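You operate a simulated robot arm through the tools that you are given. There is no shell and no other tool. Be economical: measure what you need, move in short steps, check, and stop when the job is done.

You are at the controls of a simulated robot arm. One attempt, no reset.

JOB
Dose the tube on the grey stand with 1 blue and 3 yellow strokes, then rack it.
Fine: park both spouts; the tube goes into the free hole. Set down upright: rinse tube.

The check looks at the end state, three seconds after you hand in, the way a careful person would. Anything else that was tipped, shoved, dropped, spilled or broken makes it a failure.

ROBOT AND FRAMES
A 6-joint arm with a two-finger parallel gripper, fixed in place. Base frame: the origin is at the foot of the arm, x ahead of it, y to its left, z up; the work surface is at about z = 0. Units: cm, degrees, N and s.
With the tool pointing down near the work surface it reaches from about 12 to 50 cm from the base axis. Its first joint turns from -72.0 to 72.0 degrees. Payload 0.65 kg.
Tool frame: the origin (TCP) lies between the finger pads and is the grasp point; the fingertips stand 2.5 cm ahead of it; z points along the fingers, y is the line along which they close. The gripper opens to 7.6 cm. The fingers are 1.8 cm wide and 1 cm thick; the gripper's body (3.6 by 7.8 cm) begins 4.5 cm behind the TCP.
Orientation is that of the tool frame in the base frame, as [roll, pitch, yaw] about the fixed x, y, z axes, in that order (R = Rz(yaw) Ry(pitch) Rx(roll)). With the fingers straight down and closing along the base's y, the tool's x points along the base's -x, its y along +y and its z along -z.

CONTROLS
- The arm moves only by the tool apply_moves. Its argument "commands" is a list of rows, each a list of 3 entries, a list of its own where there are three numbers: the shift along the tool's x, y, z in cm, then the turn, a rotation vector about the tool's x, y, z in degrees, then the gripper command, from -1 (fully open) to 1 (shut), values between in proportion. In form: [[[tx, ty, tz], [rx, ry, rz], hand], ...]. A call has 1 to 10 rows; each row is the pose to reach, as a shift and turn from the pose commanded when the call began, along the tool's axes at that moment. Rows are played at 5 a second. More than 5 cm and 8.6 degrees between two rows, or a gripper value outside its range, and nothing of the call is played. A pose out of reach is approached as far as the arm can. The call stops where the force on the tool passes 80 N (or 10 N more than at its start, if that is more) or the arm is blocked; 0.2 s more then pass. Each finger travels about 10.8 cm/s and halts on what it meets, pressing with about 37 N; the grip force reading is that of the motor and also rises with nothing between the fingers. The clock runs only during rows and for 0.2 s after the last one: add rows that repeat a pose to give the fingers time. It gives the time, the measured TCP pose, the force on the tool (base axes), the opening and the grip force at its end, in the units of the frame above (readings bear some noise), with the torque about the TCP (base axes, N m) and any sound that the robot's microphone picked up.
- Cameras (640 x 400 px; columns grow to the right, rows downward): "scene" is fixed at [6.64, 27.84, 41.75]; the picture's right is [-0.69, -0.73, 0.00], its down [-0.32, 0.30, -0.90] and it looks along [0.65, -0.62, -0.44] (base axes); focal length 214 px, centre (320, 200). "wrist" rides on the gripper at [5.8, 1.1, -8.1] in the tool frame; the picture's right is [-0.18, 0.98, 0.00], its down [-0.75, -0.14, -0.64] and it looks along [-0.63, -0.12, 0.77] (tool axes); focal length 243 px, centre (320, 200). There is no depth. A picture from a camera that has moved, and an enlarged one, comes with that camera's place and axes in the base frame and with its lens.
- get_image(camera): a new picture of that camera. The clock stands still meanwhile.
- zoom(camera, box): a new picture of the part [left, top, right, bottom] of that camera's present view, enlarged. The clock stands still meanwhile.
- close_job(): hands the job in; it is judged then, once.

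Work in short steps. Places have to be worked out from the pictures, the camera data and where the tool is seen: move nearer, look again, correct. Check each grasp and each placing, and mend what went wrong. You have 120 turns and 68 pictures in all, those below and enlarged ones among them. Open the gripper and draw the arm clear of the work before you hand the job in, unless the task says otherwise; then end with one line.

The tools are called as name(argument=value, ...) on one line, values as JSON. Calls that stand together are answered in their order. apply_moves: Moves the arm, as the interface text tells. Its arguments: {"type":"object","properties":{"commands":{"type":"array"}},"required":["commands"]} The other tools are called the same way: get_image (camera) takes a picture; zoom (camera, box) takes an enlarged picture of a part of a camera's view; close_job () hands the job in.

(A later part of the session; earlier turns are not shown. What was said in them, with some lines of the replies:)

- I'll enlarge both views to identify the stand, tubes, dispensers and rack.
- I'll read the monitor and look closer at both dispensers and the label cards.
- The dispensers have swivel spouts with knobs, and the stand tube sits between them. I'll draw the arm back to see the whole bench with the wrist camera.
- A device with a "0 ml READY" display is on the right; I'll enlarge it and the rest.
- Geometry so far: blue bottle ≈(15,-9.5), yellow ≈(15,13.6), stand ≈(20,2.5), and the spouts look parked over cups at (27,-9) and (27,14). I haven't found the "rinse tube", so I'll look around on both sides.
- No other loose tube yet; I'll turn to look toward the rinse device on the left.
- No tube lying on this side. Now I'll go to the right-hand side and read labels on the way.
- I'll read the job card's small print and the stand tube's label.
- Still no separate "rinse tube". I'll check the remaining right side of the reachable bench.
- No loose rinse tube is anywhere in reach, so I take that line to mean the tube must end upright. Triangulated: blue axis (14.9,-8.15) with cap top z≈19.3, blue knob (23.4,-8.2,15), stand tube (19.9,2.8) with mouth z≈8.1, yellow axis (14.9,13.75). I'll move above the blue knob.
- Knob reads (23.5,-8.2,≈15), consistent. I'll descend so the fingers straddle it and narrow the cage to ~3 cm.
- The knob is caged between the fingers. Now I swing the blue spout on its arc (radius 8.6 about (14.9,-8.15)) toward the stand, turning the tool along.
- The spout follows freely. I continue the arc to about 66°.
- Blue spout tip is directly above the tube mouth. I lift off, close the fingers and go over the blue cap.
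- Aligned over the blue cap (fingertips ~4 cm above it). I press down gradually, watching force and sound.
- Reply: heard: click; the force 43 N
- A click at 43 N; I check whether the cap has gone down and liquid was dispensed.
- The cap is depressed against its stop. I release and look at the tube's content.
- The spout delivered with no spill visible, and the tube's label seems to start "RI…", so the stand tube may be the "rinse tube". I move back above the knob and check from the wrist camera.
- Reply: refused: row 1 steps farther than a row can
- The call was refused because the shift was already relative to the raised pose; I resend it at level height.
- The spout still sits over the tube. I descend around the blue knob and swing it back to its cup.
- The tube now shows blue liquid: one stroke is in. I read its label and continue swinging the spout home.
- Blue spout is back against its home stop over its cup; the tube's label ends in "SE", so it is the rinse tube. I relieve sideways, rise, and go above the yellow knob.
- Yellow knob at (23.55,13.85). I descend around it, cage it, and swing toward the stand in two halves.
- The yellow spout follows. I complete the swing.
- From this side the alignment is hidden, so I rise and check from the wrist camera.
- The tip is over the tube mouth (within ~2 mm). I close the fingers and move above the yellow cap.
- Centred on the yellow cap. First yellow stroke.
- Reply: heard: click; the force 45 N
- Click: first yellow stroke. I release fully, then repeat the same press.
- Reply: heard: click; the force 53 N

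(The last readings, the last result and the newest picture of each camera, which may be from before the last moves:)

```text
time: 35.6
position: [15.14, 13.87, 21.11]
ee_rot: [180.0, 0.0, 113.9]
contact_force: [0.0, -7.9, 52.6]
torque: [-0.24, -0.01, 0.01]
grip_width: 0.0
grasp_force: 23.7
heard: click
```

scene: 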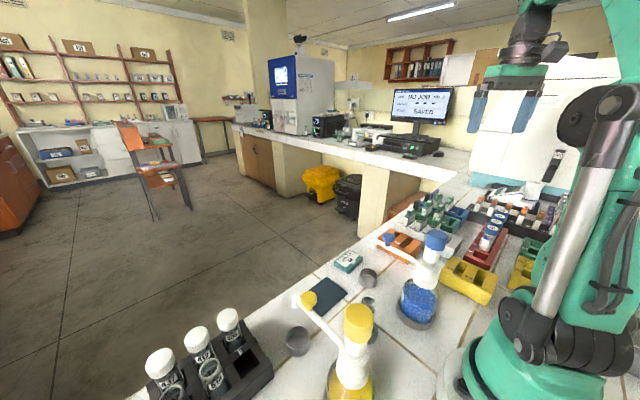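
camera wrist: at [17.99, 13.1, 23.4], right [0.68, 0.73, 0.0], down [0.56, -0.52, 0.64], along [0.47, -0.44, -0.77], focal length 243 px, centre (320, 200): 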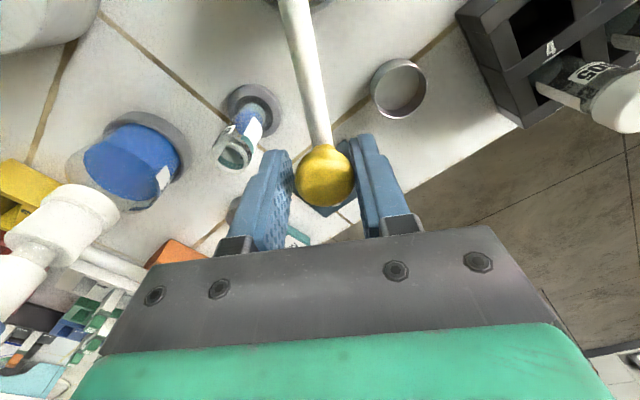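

Second click. I release and check the picture before the third stroke.

apply_moves(commands=[[[0, 0, -1.5], [0, 0, 0], 1], [[0, 0, -3.2], [0, 0, 0], 1], [[0, 0, -5.2], [0, 0, 0], 1], [[0, 0, -5.2], [0, 0, 0], 1]])

zoom(camera="scene", box=[340, 260, 440, 350])

```text
time: 36.6
position: [15.0, 13.86, 26.37]
ee_rot: [180.0, 0.0, 114.0]
contact_force: [0.2, -0.1, -0.2]
torque: [0.06, -0.02, 0.01]
grip_width: 0.0
grasp_force: 24.0
```

```text
4.44 times, centred on (390, 305) of scene
camera zoom: at [6.64, 27.84, 41.75], right [-0.69, -0.73, 0.0], down [-0.32, 0.3, -0.9], along [0.65, -0.62, -0.44], focal length 953 px, centre (9, -267)
```

zoom: 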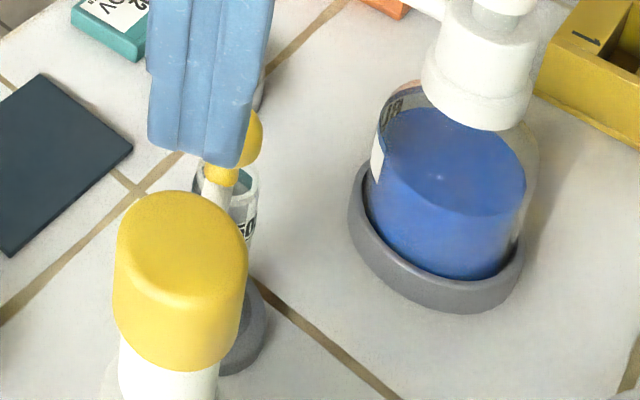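

No spill visible on the bench. Third yellow stroke, then release.

apply_moves(commands=[[[0, 0, 2], [0, 0, 0], 1], [[0, 0, 3.5], [0, 0, 0], 1], [[0, 0, 4], [0, 0, 0], 1], [[0, 0, 4.4], [0, 0, 0], 1], [[0, 0, 4.7], [0, 0, 0], 1], [[0, 0, 5.0], [0, 0, 0], 1], [[0, 0, 5.2], [0, 0, 0], 1]])

apply_moves(commands=[[[0, 0, -1.5], [0, 0, 0], 1], [[0, 0, -3.2], [0, 0, 0], 1], [[0, 0, -5.2], [0, 0, 0], 1], [[-4.3, 0, -5.2], [0, 0, 0], 0.25], [[-8.6, 0, -5.2], [0, 0, 0], 0], [[-8.6, 0, -5.2], [0, 0, 0], 0], [[-8.6, 0, -5.2], [0, 0, 0], 0]])

```text
time: 38.2
position: [14.87, 13.72, 21.18]
ee_rot: [-180.0, 0.1, 113.9]
contact_force: [-2.4, -10.7, 46.4]
torque: [-0.22, 0.07, -0.01]
grip_width: 0.02
grasp_force: 23.5
heard: click
```

```text
time: 39.8
position: [18.46, 5.96, 26.5]
ee_rot: [-180.0, 0.0, 113.9]
contact_force: [-0.1, -0.5, -0.4]
torque: [0.03, -0.01, 0.0]
grip_width: 3.79
grasp_force: 0.0
```

Third click heard; now above the yellow knob. I descend around it and swing it back to its cup.

apply_moves(commands=[[[0, 0, 4], [0, 0, 0], 0.0], [[0, 0, 8], [0, 0, 0], 0.0], [[0, 0, 11], [0, 0, 0], 0.0], [[0, 0, 11], [0, 0, 0], 0.25], [[0, 0, 11], [0, 0, 0], 0.25]])

apply_moves(commands=[[[0.084, 1.197, 0], [0, 0, -8], 0.25], [[0.333, 2.37, 0], [0, 0, -16], 0.25], [[0.743, 3.498, 0], [0, 0, -24], 0.25], [[1.307, 4.557, 0], [0, 0, -32], 0.25], [[1.307, 4.557, 0], [0, 0, -32], 0.25]])

get_image(camera="wrist")

```text
time: 41.0
position: [18.28, 5.97, 15.34]
ee_rot: [180.0, -0.1, 113.9]
contact_force: [1.3, 0.0, -0.9]
torque: [0.01, -0.01, -0.02]
grip_width: 2.91
grasp_force: 0.2
```

```text
time: 42.2
position: [22.01, 9.02, 15.2]
ee_rot: [179.9, 0.1, 146.1]
contact_force: [-0.3, 0.0, 1.0]
torque: [-0.01, 0.02, 0.0]
grip_width: 2.85
grasp_force: 0.0
```

```text
24 pictures are left
camera wrist: at [17.83, 12.98, 23.38], right [0.7, 0.71, 0.0], down [0.55, -0.54, 0.64], along [0.46, -0.45, -0.77], focal length 243 px, centre (320, 200)
```

wrist: 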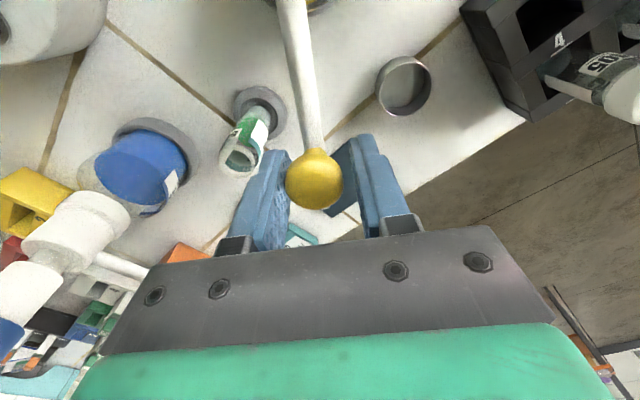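

The tube now holds mixed green liquid. I finish swinging yellow home and rise.

apply_moves(commands=[[[0.084, 1.197, 0], [0, 0, -8], 0.25], [[0.333, 2.37, 0], [0, 0, -16], 0.25], [[0.743, 3.498, 0], [0, 0, -24], 0.25], [[1.307, 4.557, 0], [0, 0, -32], 0.25], [[1.52, 4.88, 0], [0, 0, -34.5], 0.25], [[1.52, 4.88, 0], [0, 0, -34.5], 0.25]])

```text
time: 43.6
position: [23.69, 13.93, 15.33]
ee_rot: [-179.9, 0.0, -179.6]
contact_force: [-1.1, 0.9, 0.0]
torque: [-0.03, 0.02, 0.02]
grip_width: 2.88
grasp_force: 0.0
```

Nearly home with a little cage lag; I nudge on to the stop, relieve, rise, and verify.

apply_moves(commands=[[[0, 0.25, 0], [0, 0, 0], 0.25], [[0, 0.35, 0], [0, 0, 0], 0.25]])

apply_moves(commands=[[[0, -0.25, 0], [0, 0, 0], 0.2], [[0, -0.25, -4], [0, 0, 0], 0.2], [[0, -0.25, -8], [0, 0, 0], 0.2], [[0, -0.25, -11], [0, 0, 0], 0], [[0, -0.25, -11], [0, 0, 0], 0]])

get_image(camera="wrist")

```text
time: 44.2
position: [23.68, 14.2, 15.3]
ee_rot: [180.0, 0.0, -179.5]
contact_force: [-0.7, -0.1, 0.5]
torque: [-0.02, -0.01, -0.01]
grip_width: 2.91
grasp_force: 0.0
```

```text
time: 45.4
position: [23.39, 14.07, 26.34]
ee_rot: [180.0, -0.1, -179.5]
contact_force: [0.1, -0.2, -0.1]
torque: [0.05, 0.0, -0.03]
grip_width: 3.79
grasp_force: 0.1
```

```text
23 pictures are left
camera wrist: at [17.56, 14.91, 34.41], right [0.18, 0.98, 0.0], down [0.75, -0.14, 0.64], along [0.63, -0.11, -0.77], focal length 243 px, centre (320, 200)
```

wrist: 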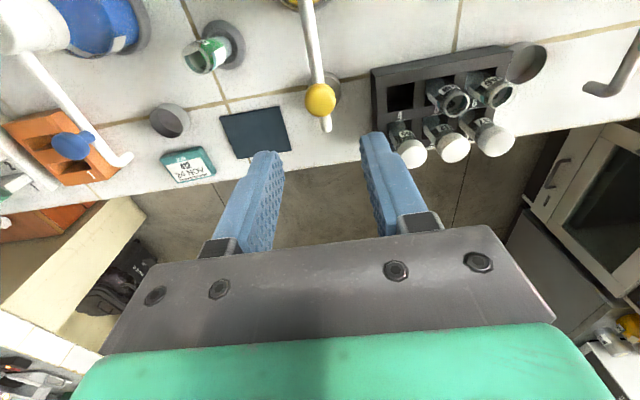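

Both spouts are parked over their cups. Rack hole 4 computes to about (28.5,22.9), rack top z≈4, neighbouring mouths at z≈8.4. I go above the stand tube and look.

apply_moves(commands=[[[1.2, -4, 0], [0, 0, 0.5], -0.3], [[2.4, -8, 0], [0, 0, 0.5], -0.3], [[3.55, -11.2, 0], [0, 0, 0.5], -0.3], [[3.55, -11.2, 4], [0, 0, 0.5], -0.3], [[3.55, -11.2, 8], [0, 0, 0.5], -0.3], [[3.55, -11.2, 11], [0, 0, 0.5], -0.3], [[3.55, -11.2, 11], [0, 0, 0.5], -0.3]])

get_image(camera="wrist")

zoom(camera="scene", box=[280, 190, 480, 340])

```text
time: 47.0
position: [20.3, 2.93, 15.34]
ee_rot: [179.9, -0.1, -180.0]
contact_force: [-0.5, -0.3, 0.3]
torque: [-0.01, -0.01, -0.01]
grip_width: 4.95
grasp_force: 0.1
```

```text
22 pictures are left
camera wrist: at [14.42, 3.86, 23.43], right [0.18, 0.98, 0.0], down [0.75, -0.14, 0.64], along [0.63, -0.12, -0.77], focal length 243 px, centre (320, 200)
```

wrist: 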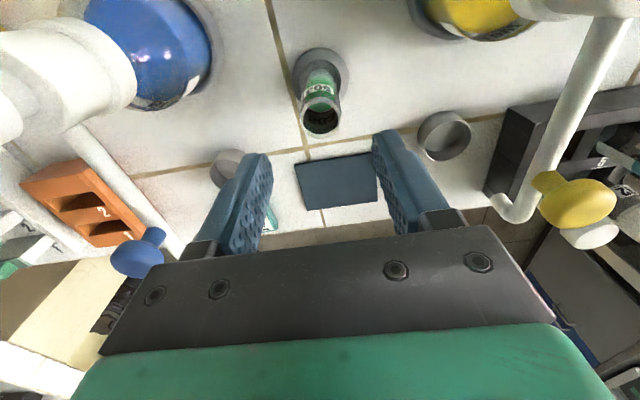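

```text
2.67 times, centred on (380, 265) of scene
camera zoom: at [6.64, 27.84, 41.75], right [-0.69, -0.73, 0.0], down [-0.32, 0.3, -0.9], along [0.65, -0.62, -0.44], focal length 572 px, centre (160, 27)
```

zoom: 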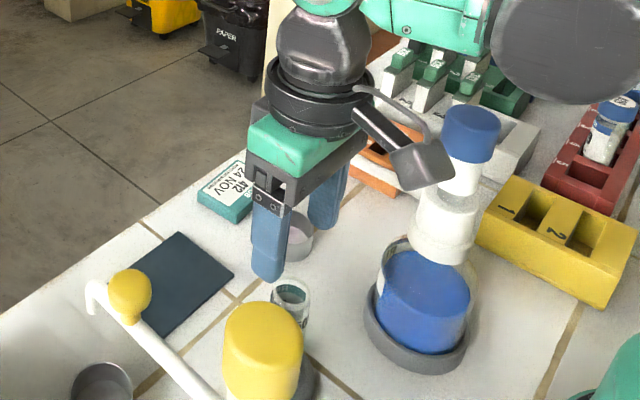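

Tube mouth at ≈(20.1,2.8), between the fingers. I descend to TCP z≈7 with the fingers straddling it, then look before closing.

apply_moves(commands=[[[0.15, -0.1, 3], [0, 0, 0], -0.3], [[0.15, -0.1, 5], [0, 0, 0], -0.3], [[0.15, -0.1, 7], [0, 0, 0], -0.3], [[0.15, -0.1, 8.2], [0, 0, 0], -0.3], [[0.15, -0.1, 8.2], [0, 0, 0], -0.3]])

get_image(camera="wrist")

```text
time: 48.2
position: [20.05, 2.78, 7.08]
ee_rot: [180.0, 0.0, -180.0]
contact_force: [-0.4, 0.4, -0.1]
torque: [0.01, 0.0, 0.04]
grip_width: 4.93
grasp_force: 0.0
```

```text
20 pictures are left
camera wrist: at [14.17, 3.73, 15.16], right [0.18, 0.98, 0.0], down [0.75, -0.14, 0.64], along [0.63, -0.12, -0.77], focal length 243 px, centre (320, 200)
```

wrist: 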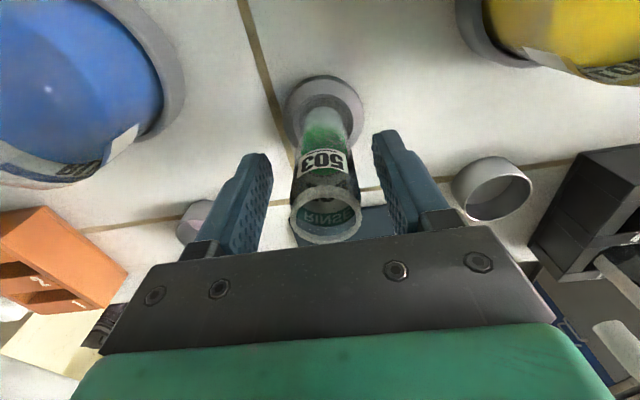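

The label reads "RINSE 503" and the tube is centred between the pads. I close the grip.

apply_moves(commands=[[[0, 0, 0], [0, 0, 0], 0.1], [[0, 0, 0], [0, 0, 0], 0.3], [[0, 0, 0], [0, 0, 0], 0.5], [[0, 0, 0], [0, 0, 0], 0.7], [[0, 0, 0], [0, 0, 0], 0.7], [[0, 0, 0], [0, 0, 0], 0.7]])

```text
time: 49.6
position: [19.97, 2.77, 7.13]
ee_rot: [-180.0, 0.0, 180.0]
contact_force: [-0.3, 0.6, -0.3]
torque: [0.08, -0.02, -0.03]
grip_width: 2.43
grasp_force: 37.2
```

Gripped at 2.43 cm. I lift gently straight up.

apply_moves(commands=[[[0, 0, -0.5], [0, 0, 0], 0.7], [[0, 0, -1.2], [0, 0, 0], 0.7], [[0, 0, -2], [0, 0, 0], 0.7], [[0, 0, -3], [0, 0, 0], 0.7], [[0, 0, -4], [0, 0, 0], 0.7], [[0, 0, -5], [0, 0, 0], 0.7], [[0, 0, -6], [0, 0, 0], 0.7], [[0, 0, -7], [0, 0, 0], 0.7], [[0, 0, -7.5], [0, 0, 0], 0.7]])

zoom(camera="scene", box=[280, 190, 480, 340])

```text
time: 51.6
position: [20.1, 2.74, 14.68]
ee_rot: [179.9, -0.1, 180.0]
contact_force: [0.3, -0.3, -0.7]
torque: [0.02, 0.02, -0.04]
grip_width: 2.41
grasp_force: 37.4
```

```text
2.67 times, centred on (380, 265) of scene
camera zoom: at [6.64, 27.84, 41.75], right [-0.69, -0.73, 0.0], down [-0.32, 0.3, -0.9], along [0.65, -0.62, -0.44], focal length 572 px, centre (160, 27)
```

zoom: 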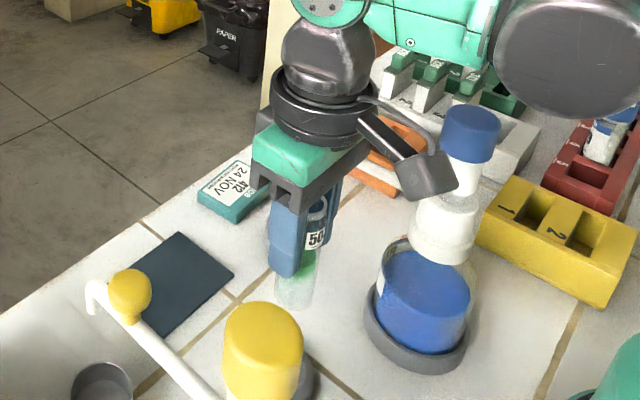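

Tube held upright with liquid inside. I raise higher to clear the yellow spout and move out in x.

apply_moves(commands=[[[0, 0, -1], [0, 0, 0], 0.7], [[0, 0, -2.5], [0, 0, 0], 0.7], [[0, 0, -4], [0, 0, 0], 0.7], [[0, 0, -5.5], [0, 0, 0], 0.7], [[-1, 0, -7], [0, 0, 0], 0.7], [[-2.5, 0, -8.5], [0, 0, 0], 0.7], [[-4, 0.5, -9.5], [0, 0, 0], 0.7], [[-6, 1.5, -9.8], [0, 0, 0], 0.7], [[-7.5, 2.5, -9.8], [0, 0, 0], 0.7], [[-8.5, 3.5, -9.8], [0, 0, 0], 0.7]])

apply_moves(commands=[[[0, 1, 0], [0, 0, 0], 0.7], [[0, 2.8, 0], [0, 0, 0], 0.7], [[0, 4.8, 0], [0, 0, 0], 0.7], [[0, 6.8, 0], [0, 0, 0], 0.7], [[0, 8.8, 0], [0, 0, 0], 0.7], [[0, 10.8, 0], [0, 0, 0], 0.7], [[0, 12.8, 0], [0, 0, 0], 0.7], [[0, 14.5, 0], [0, 0, 0], 0.7], [[0, 15.8, 0], [0, 0, 0], 0.7], [[0, 16.6, 0], [0, 0, 0], 0.7]])

get_image(camera="wrist")

zoom(camera="scene", box=[120, 170, 360, 400])

```text
time: 53.8
position: [28.72, 6.2, 24.62]
ee_rot: [-180.0, 0.0, 179.9]
contact_force: [-0.1, 0.5, -0.5]
torque: [0.0, -0.01, -0.02]
grip_width: 2.44
grasp_force: 36.9
```

```text
time: 56.0
position: [28.42, 22.78, 24.41]
ee_rot: [-180.0, -0.1, -180.0]
contact_force: [0.3, 0.4, -1.2]
torque: [-0.07, -0.01, 0.03]
grip_width: 2.46
grasp_force: 36.9
```

```text
18 pictures are left
camera wrist: at [22.58, 23.8, 32.52], right [0.18, 0.98, 0.0], down [0.75, -0.14, 0.64], along [0.63, -0.12, -0.77], focal length 243 px, centre (320, 200)
```

wrist: 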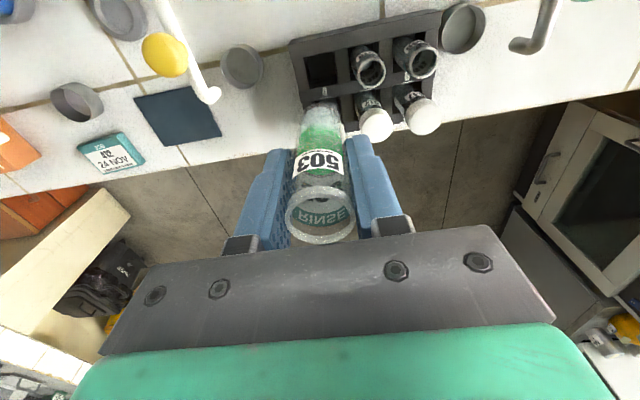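

```text
1.74 times, centred on (240, 285) of scene
camera zoom: at [6.64, 27.84, 41.75], right [-0.69, -0.73, 0.0], down [-0.32, 0.3, -0.9], along [0.65, -0.62, -0.44], focal length 373 px, centre (459, 52)
```

zoom: 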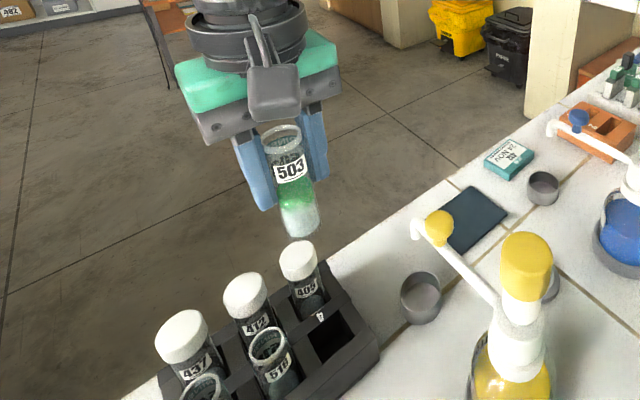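

Hole 4 computes to (28.5,22.7–23). I lower part-way, keeping the tube bottom above the rack, and compare directly.

apply_moves(commands=[[[0, 0, 1], [0, 0, 0], 0.7], [[0, 0, 2.5], [0, 0, 0], 0.7], [[0, 0, 4], [0, 0, 0], 0.7], [[0, 0, 6], [0, 0, 0], 0.7], [[0, 0, 8], [0, 0, 0], 0.7], [[0, 0, 9.5], [0, 0, 0], 0.7], [[0, 0, 10.5], [0, 0, 0], 0.7], [[0, 0, 11.5], [0, 0, 0], 0.7], [[0, 0, 12], [0, 0, 0], 0.7]])

zoom(camera="scene", box=[140, 280, 290, 400])

zoom(camera="wrist", box=[200, 20, 450, 250])

```text
time: 58.0
position: [28.43, 22.68, 12.31]
ee_rot: [-180.0, 0.1, 179.9]
contact_force: [0.8, -0.5, 0.0]
torque: [-0.01, 0.01, 0.01]
grip_width: 2.48
grasp_force: 37.1
```

```text
3.33 times, centred on (215, 340) of scene
camera zoom: at [6.64, 27.84, 41.75], right [-0.69, -0.73, 0.0], down [-0.32, 0.3, -0.9], along [0.65, -0.62, -0.44], focal length 715 px, centre (670, -267)
```

zoom: 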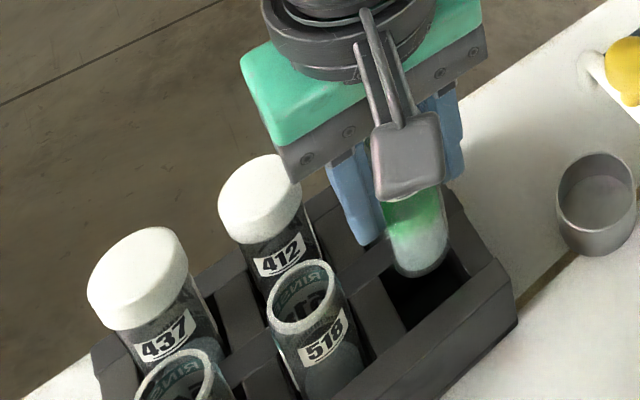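

```text
1.74 times, centred on (325, 135) of wrist
camera zoom: at [22.65, 23.71, 20.46], right [0.18, 0.98, 0.0], down [0.75, -0.14, 0.64], along [0.63, -0.12, -0.77], focal length 422 px, centre (311, 313)
```

zoom: 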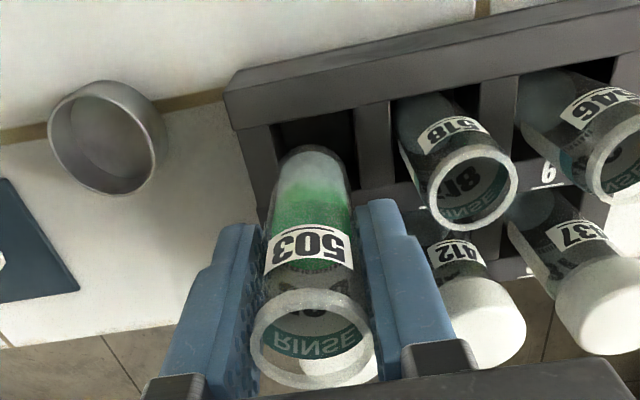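

The tube is ~0.25 cm short of the hole centre in y (hole ≈(28.5,22.9), ~3 cm square; tube at y≈22.65). I correct and lower slowly into the hole.

apply_moves(commands=[[[-0.05, 0.25, 0], [0, 0, 0], 0.7], [[-0.05, 0.25, 0.7], [0, 0, 0], 0.7], [[-0.05, 0.25, 1.4], [0, 0, 0], 0.7], [[-0.05, 0.25, 2.1], [0, 0, 0], 0.7], [[-0.05, 0.25, 2.8], [0, 0, 0], 0.7], [[-0.05, 0.25, 2.8], [0, 0, 0], 0.7]])

zoom(camera="wrist", box=[200, 20, 450, 250])

zoom(camera="scene", box=[140, 280, 290, 400])

```text
time: 59.4
position: [28.54, 23.05, 9.55]
ee_rot: [-180.0, 0.1, 179.9]
contact_force: [0.0, 0.5, -0.7]
torque: [0.0, -0.01, 0.03]
grip_width: 2.47
grasp_force: 36.8
```

```text
1.74 times, centred on (325, 135) of wrist
camera zoom: at [22.71, 23.99, 17.67], right [0.18, 0.98, 0.0], down [0.75, -0.14, 0.64], along [0.63, -0.12, -0.77], focal length 422 px, centre (311, 313)
```

zoom: 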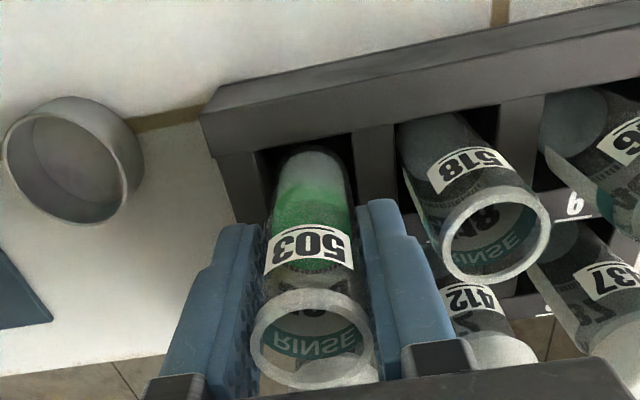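

```text
3.33 times, centred on (215, 340) of scene
camera zoom: at [6.64, 27.84, 41.75], right [-0.69, -0.73, 0.0], down [-0.32, 0.3, -0.9], along [0.65, -0.62, -0.44], focal length 715 px, centre (670, -267)
```

zoom: 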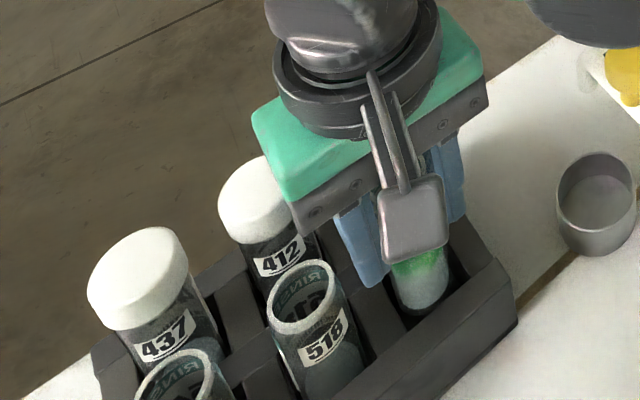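

The tube bottom is in the hole, centred and free of contact. I lower further with a force check.

apply_moves(commands=[[[0, 0, 0.5], [0, 0, 0], 0.7], [[0, 0, 1.0], [0, 0, 0], 0.7], [[0, 0, 1.5], [0, 0, 0], 0.7], [[0, 0, 1.8], [0, 0, 0], 0.7]])

```text
time: 60.4
position: [28.6, 23.0, 7.82]
ee_rot: [-180.0, 0.0, -180.0]
contact_force: [-0.1, -0.3, -1.7]
torque: [0.01, 0.01, 0.0]
grip_width: 2.48
grasp_force: 37.7
```

No contact yet; I go on in small steps.

apply_moves(commands=[[[0, 0, 0.2], [0, 0, 0], 0.7], [[0, 0, 0.35], [0, 0, 0], 0.7], [[0, 0, 0.5], [0, 0, 0], 0.7]])

```text
time: 61.2
position: [28.47, 22.95, 7.38]
ee_rot: [180.0, 0.0, -180.0]
contact_force: [-0.5, -0.3, -4.8]
torque: [0.0, -0.01, -0.02]
grip_width: 2.44
grasp_force: 37.1
```

Slight force reading; I pause to read it again and look.

apply_moves(commands=[[[0, 0, 0], [0, 0, 0], 0.7], [[0, 0, 0.15], [0, 0, 0], 0.7]])

zoom(camera="wrist", box=[200, 20, 450, 250])

```text
time: 61.8
position: [28.64, 22.92, 7.11]
ee_rot: [-179.9, 0.1, 180.0]
contact_force: [0.9, -0.3, -4.4]
torque: [0.0, -0.01, 0.02]
grip_width: 2.43
grasp_force: 37.6
```

```text
1.74 times, centred on (325, 135) of wrist
camera zoom: at [22.7, 23.91, 15.29], right [0.18, 0.98, 0.0], down [0.75, -0.14, 0.64], along [0.63, -0.12, -0.77], focal length 422 px, centre (311, 313)
```

zoom: 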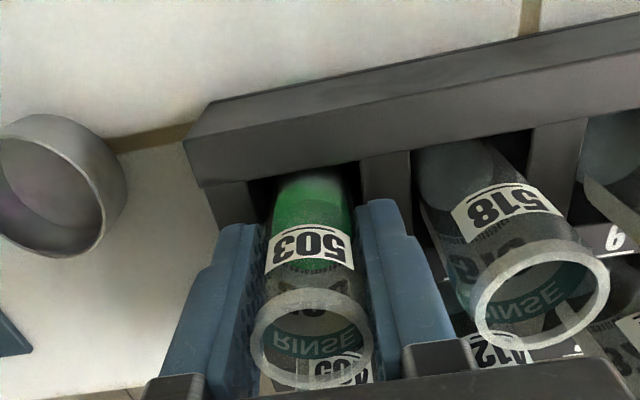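

The 503 mouth is still about 0.4 cm above its neighbour's level. I continue down carefully.

apply_moves(commands=[[[0, 0, 0.15], [0, 0, 0], 0.7], [[0, 0, 0.25], [0, 0, 0], 0.7]])

```text
time: 62.4
position: [28.47, 23.07, 6.93]
ee_rot: [180.0, 0.1, 180.0]
contact_force: [-0.5, 0.3, -0.2]
torque: [0.02, 0.02, 0.01]
grip_width: 2.46
grasp_force: 36.7
```

Still free. A little further, watching for contact.

apply_moves(commands=[[[0, 0, 0.1], [0, 0, 0], 0.7], [[0, 0, 0.2], [0, 0, 0], 0.7]])

zoom(camera="wrist", box=[200, 60, 500, 270])

zoom(camera="scene", box=[140, 280, 290, 400])

```text
time: 63.0
position: [28.64, 23.11, 6.8]
ee_rot: [179.9, 0.0, 180.0]
contact_force: [-1.4, 1.9, 43.1]
torque: [0.15, 0.08, 0.04]
grip_width: 2.48
grasp_force: 37.0
```

```text
1.90 times, centred on (350, 165) of wrist
camera zoom: at [22.77, 24.0, 14.86], right [0.18, 0.98, 0.0], down [0.75, -0.14, 0.64], along [0.63, -0.12, -0.77], focal length 462 px, centre (263, 267)
```

zoom: 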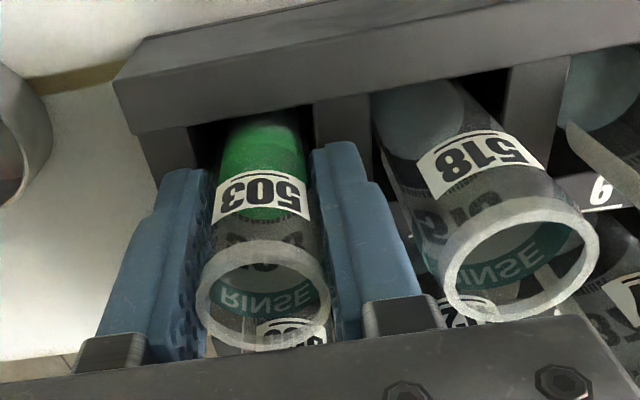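

```text
3.33 times, centred on (215, 340) of scene
camera zoom: at [6.63, 27.83, 41.76], right [-0.69, -0.73, 0.0], down [-0.32, 0.3, -0.9], along [0.65, -0.62, -0.44], focal length 715 px, centre (670, -267)
```

zoom: 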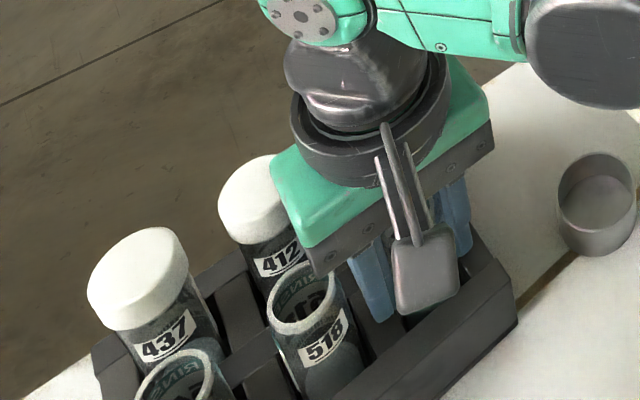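

Bottom contact reached (43 N). I back off 1 mm, open the fingers slightly, and check.

apply_moves(commands=[[[0, 0, -0.12], [0, 0, 0], 0.7], [[0, 0, -0.12], [0, 0, 0], 0.3], [[0, 0, -0.12], [0, 0, 0], 0.2], [[0, 0, -0.12], [0, 0, 0], 0.12], [[0, 0, -0.12], [0, 0, 0], 0.12]])

zoom(camera="wrist", box=[200, 60, 500, 270])

```text
time: 64.2
position: [28.61, 23.11, 6.77]
ee_rot: [179.9, 0.0, -180.0]
contact_force: [0.7, -0.4, 0.0]
torque: [0.02, 0.02, -0.05]
grip_width: 3.35
grasp_force: 0.0
```

```text
1.90 times, centred on (350, 165) of wrist
camera zoom: at [22.8, 23.97, 14.9], right [0.18, 0.98, 0.0], down [0.75, -0.14, 0.64], along [0.63, -0.12, -0.77], focal length 462 px, centre (263, 267)
```

zoom: 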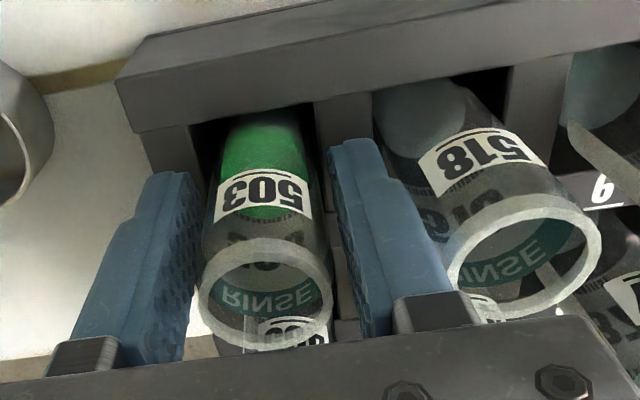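

The tube stands seated in the hole and the fingers are clear on both sides. I rise straight up and away.

apply_moves(commands=[[[0, 0, -1], [0, 0, 0], 0.12], [[0, 0, -2.5], [0, 0, 0], 0.12], [[0, 0, -5], [0, 0, 0], 0.12], [[0, 0, -9], [0, 0, 0], 0.12], [[0, 0, -13], [0, 0, 0], -0.3], [[0, 0, -17], [0, 0, 0], -1], [[0, 0, -21], [0, 0, 0], -1], [[2, -2, -25], [0, 0, 0], -1], [[4, -5, -27], [0, 0, 0], -1], [[4, -5, -27], [0, 0, 0], -1]])

get_image(camera="scene")

zoom(camera="wrist", box=[160, 0, 560, 180])

zoom(camera="scene", box=[120, 270, 320, 400])

```text
time: 66.4
position: [24.62, 18.15, 33.92]
ee_rot: [180.0, 0.0, 179.8]
contact_force: [0.5, -0.6, 0.4]
torque: [0.01, -0.01, 0.02]
grip_width: 7.6
grasp_force: 0.0
```

```text
8 pictures are left
```

scene: 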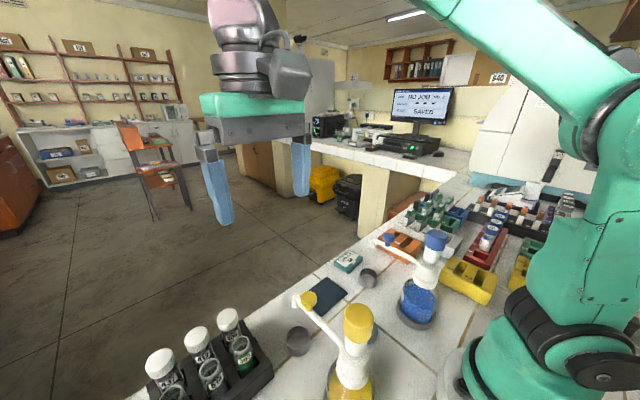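

```text
1.60 times, centred on (360, 90) of wrist
camera zoom: at [18.79, 19.0, 41.99], right [0.19, 0.98, 0.0], down [0.75, -0.14, 0.64], along [0.63, -0.12, -0.77], focal length 388 px, centre (256, 376)
```

zoom: 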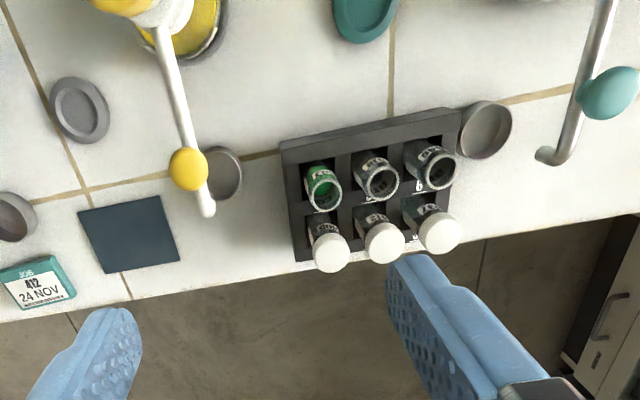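

```text
3.08 times, centred on (220, 335) of scene
camera zoom: at [6.64, 27.84, 41.75], right [-0.69, -0.73, 0.0], down [-0.32, 0.3, -0.9], along [0.65, -0.62, -0.44], focal length 660 px, centre (628, -215)
```

zoom: 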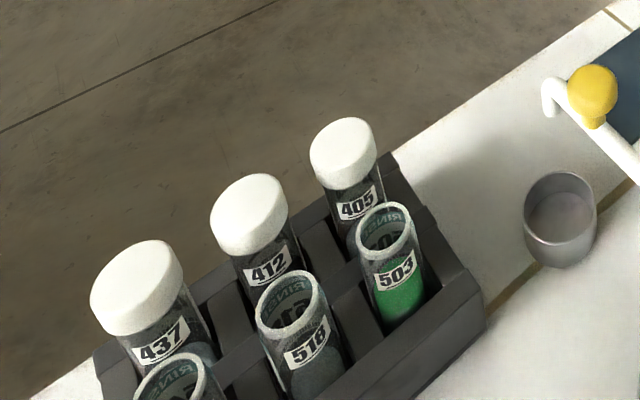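

The rinse tube 503 stands upright in hole 4, both spouts are parked over their cups as at the start, nothing else has moved, and the arm is clear with the gripper open. I hand in.

close_job()

```text
The job is handed in.
```

Tube 503 got 1 blue and 3 yellow strokes (one click heard per stroke) and stands upright in rack hole 4. Both spouts are back over their cups. I found no separate rinse tube; every tube label I could read says RINSE, so I took "Set down upright: rinse tube" to mean 503.
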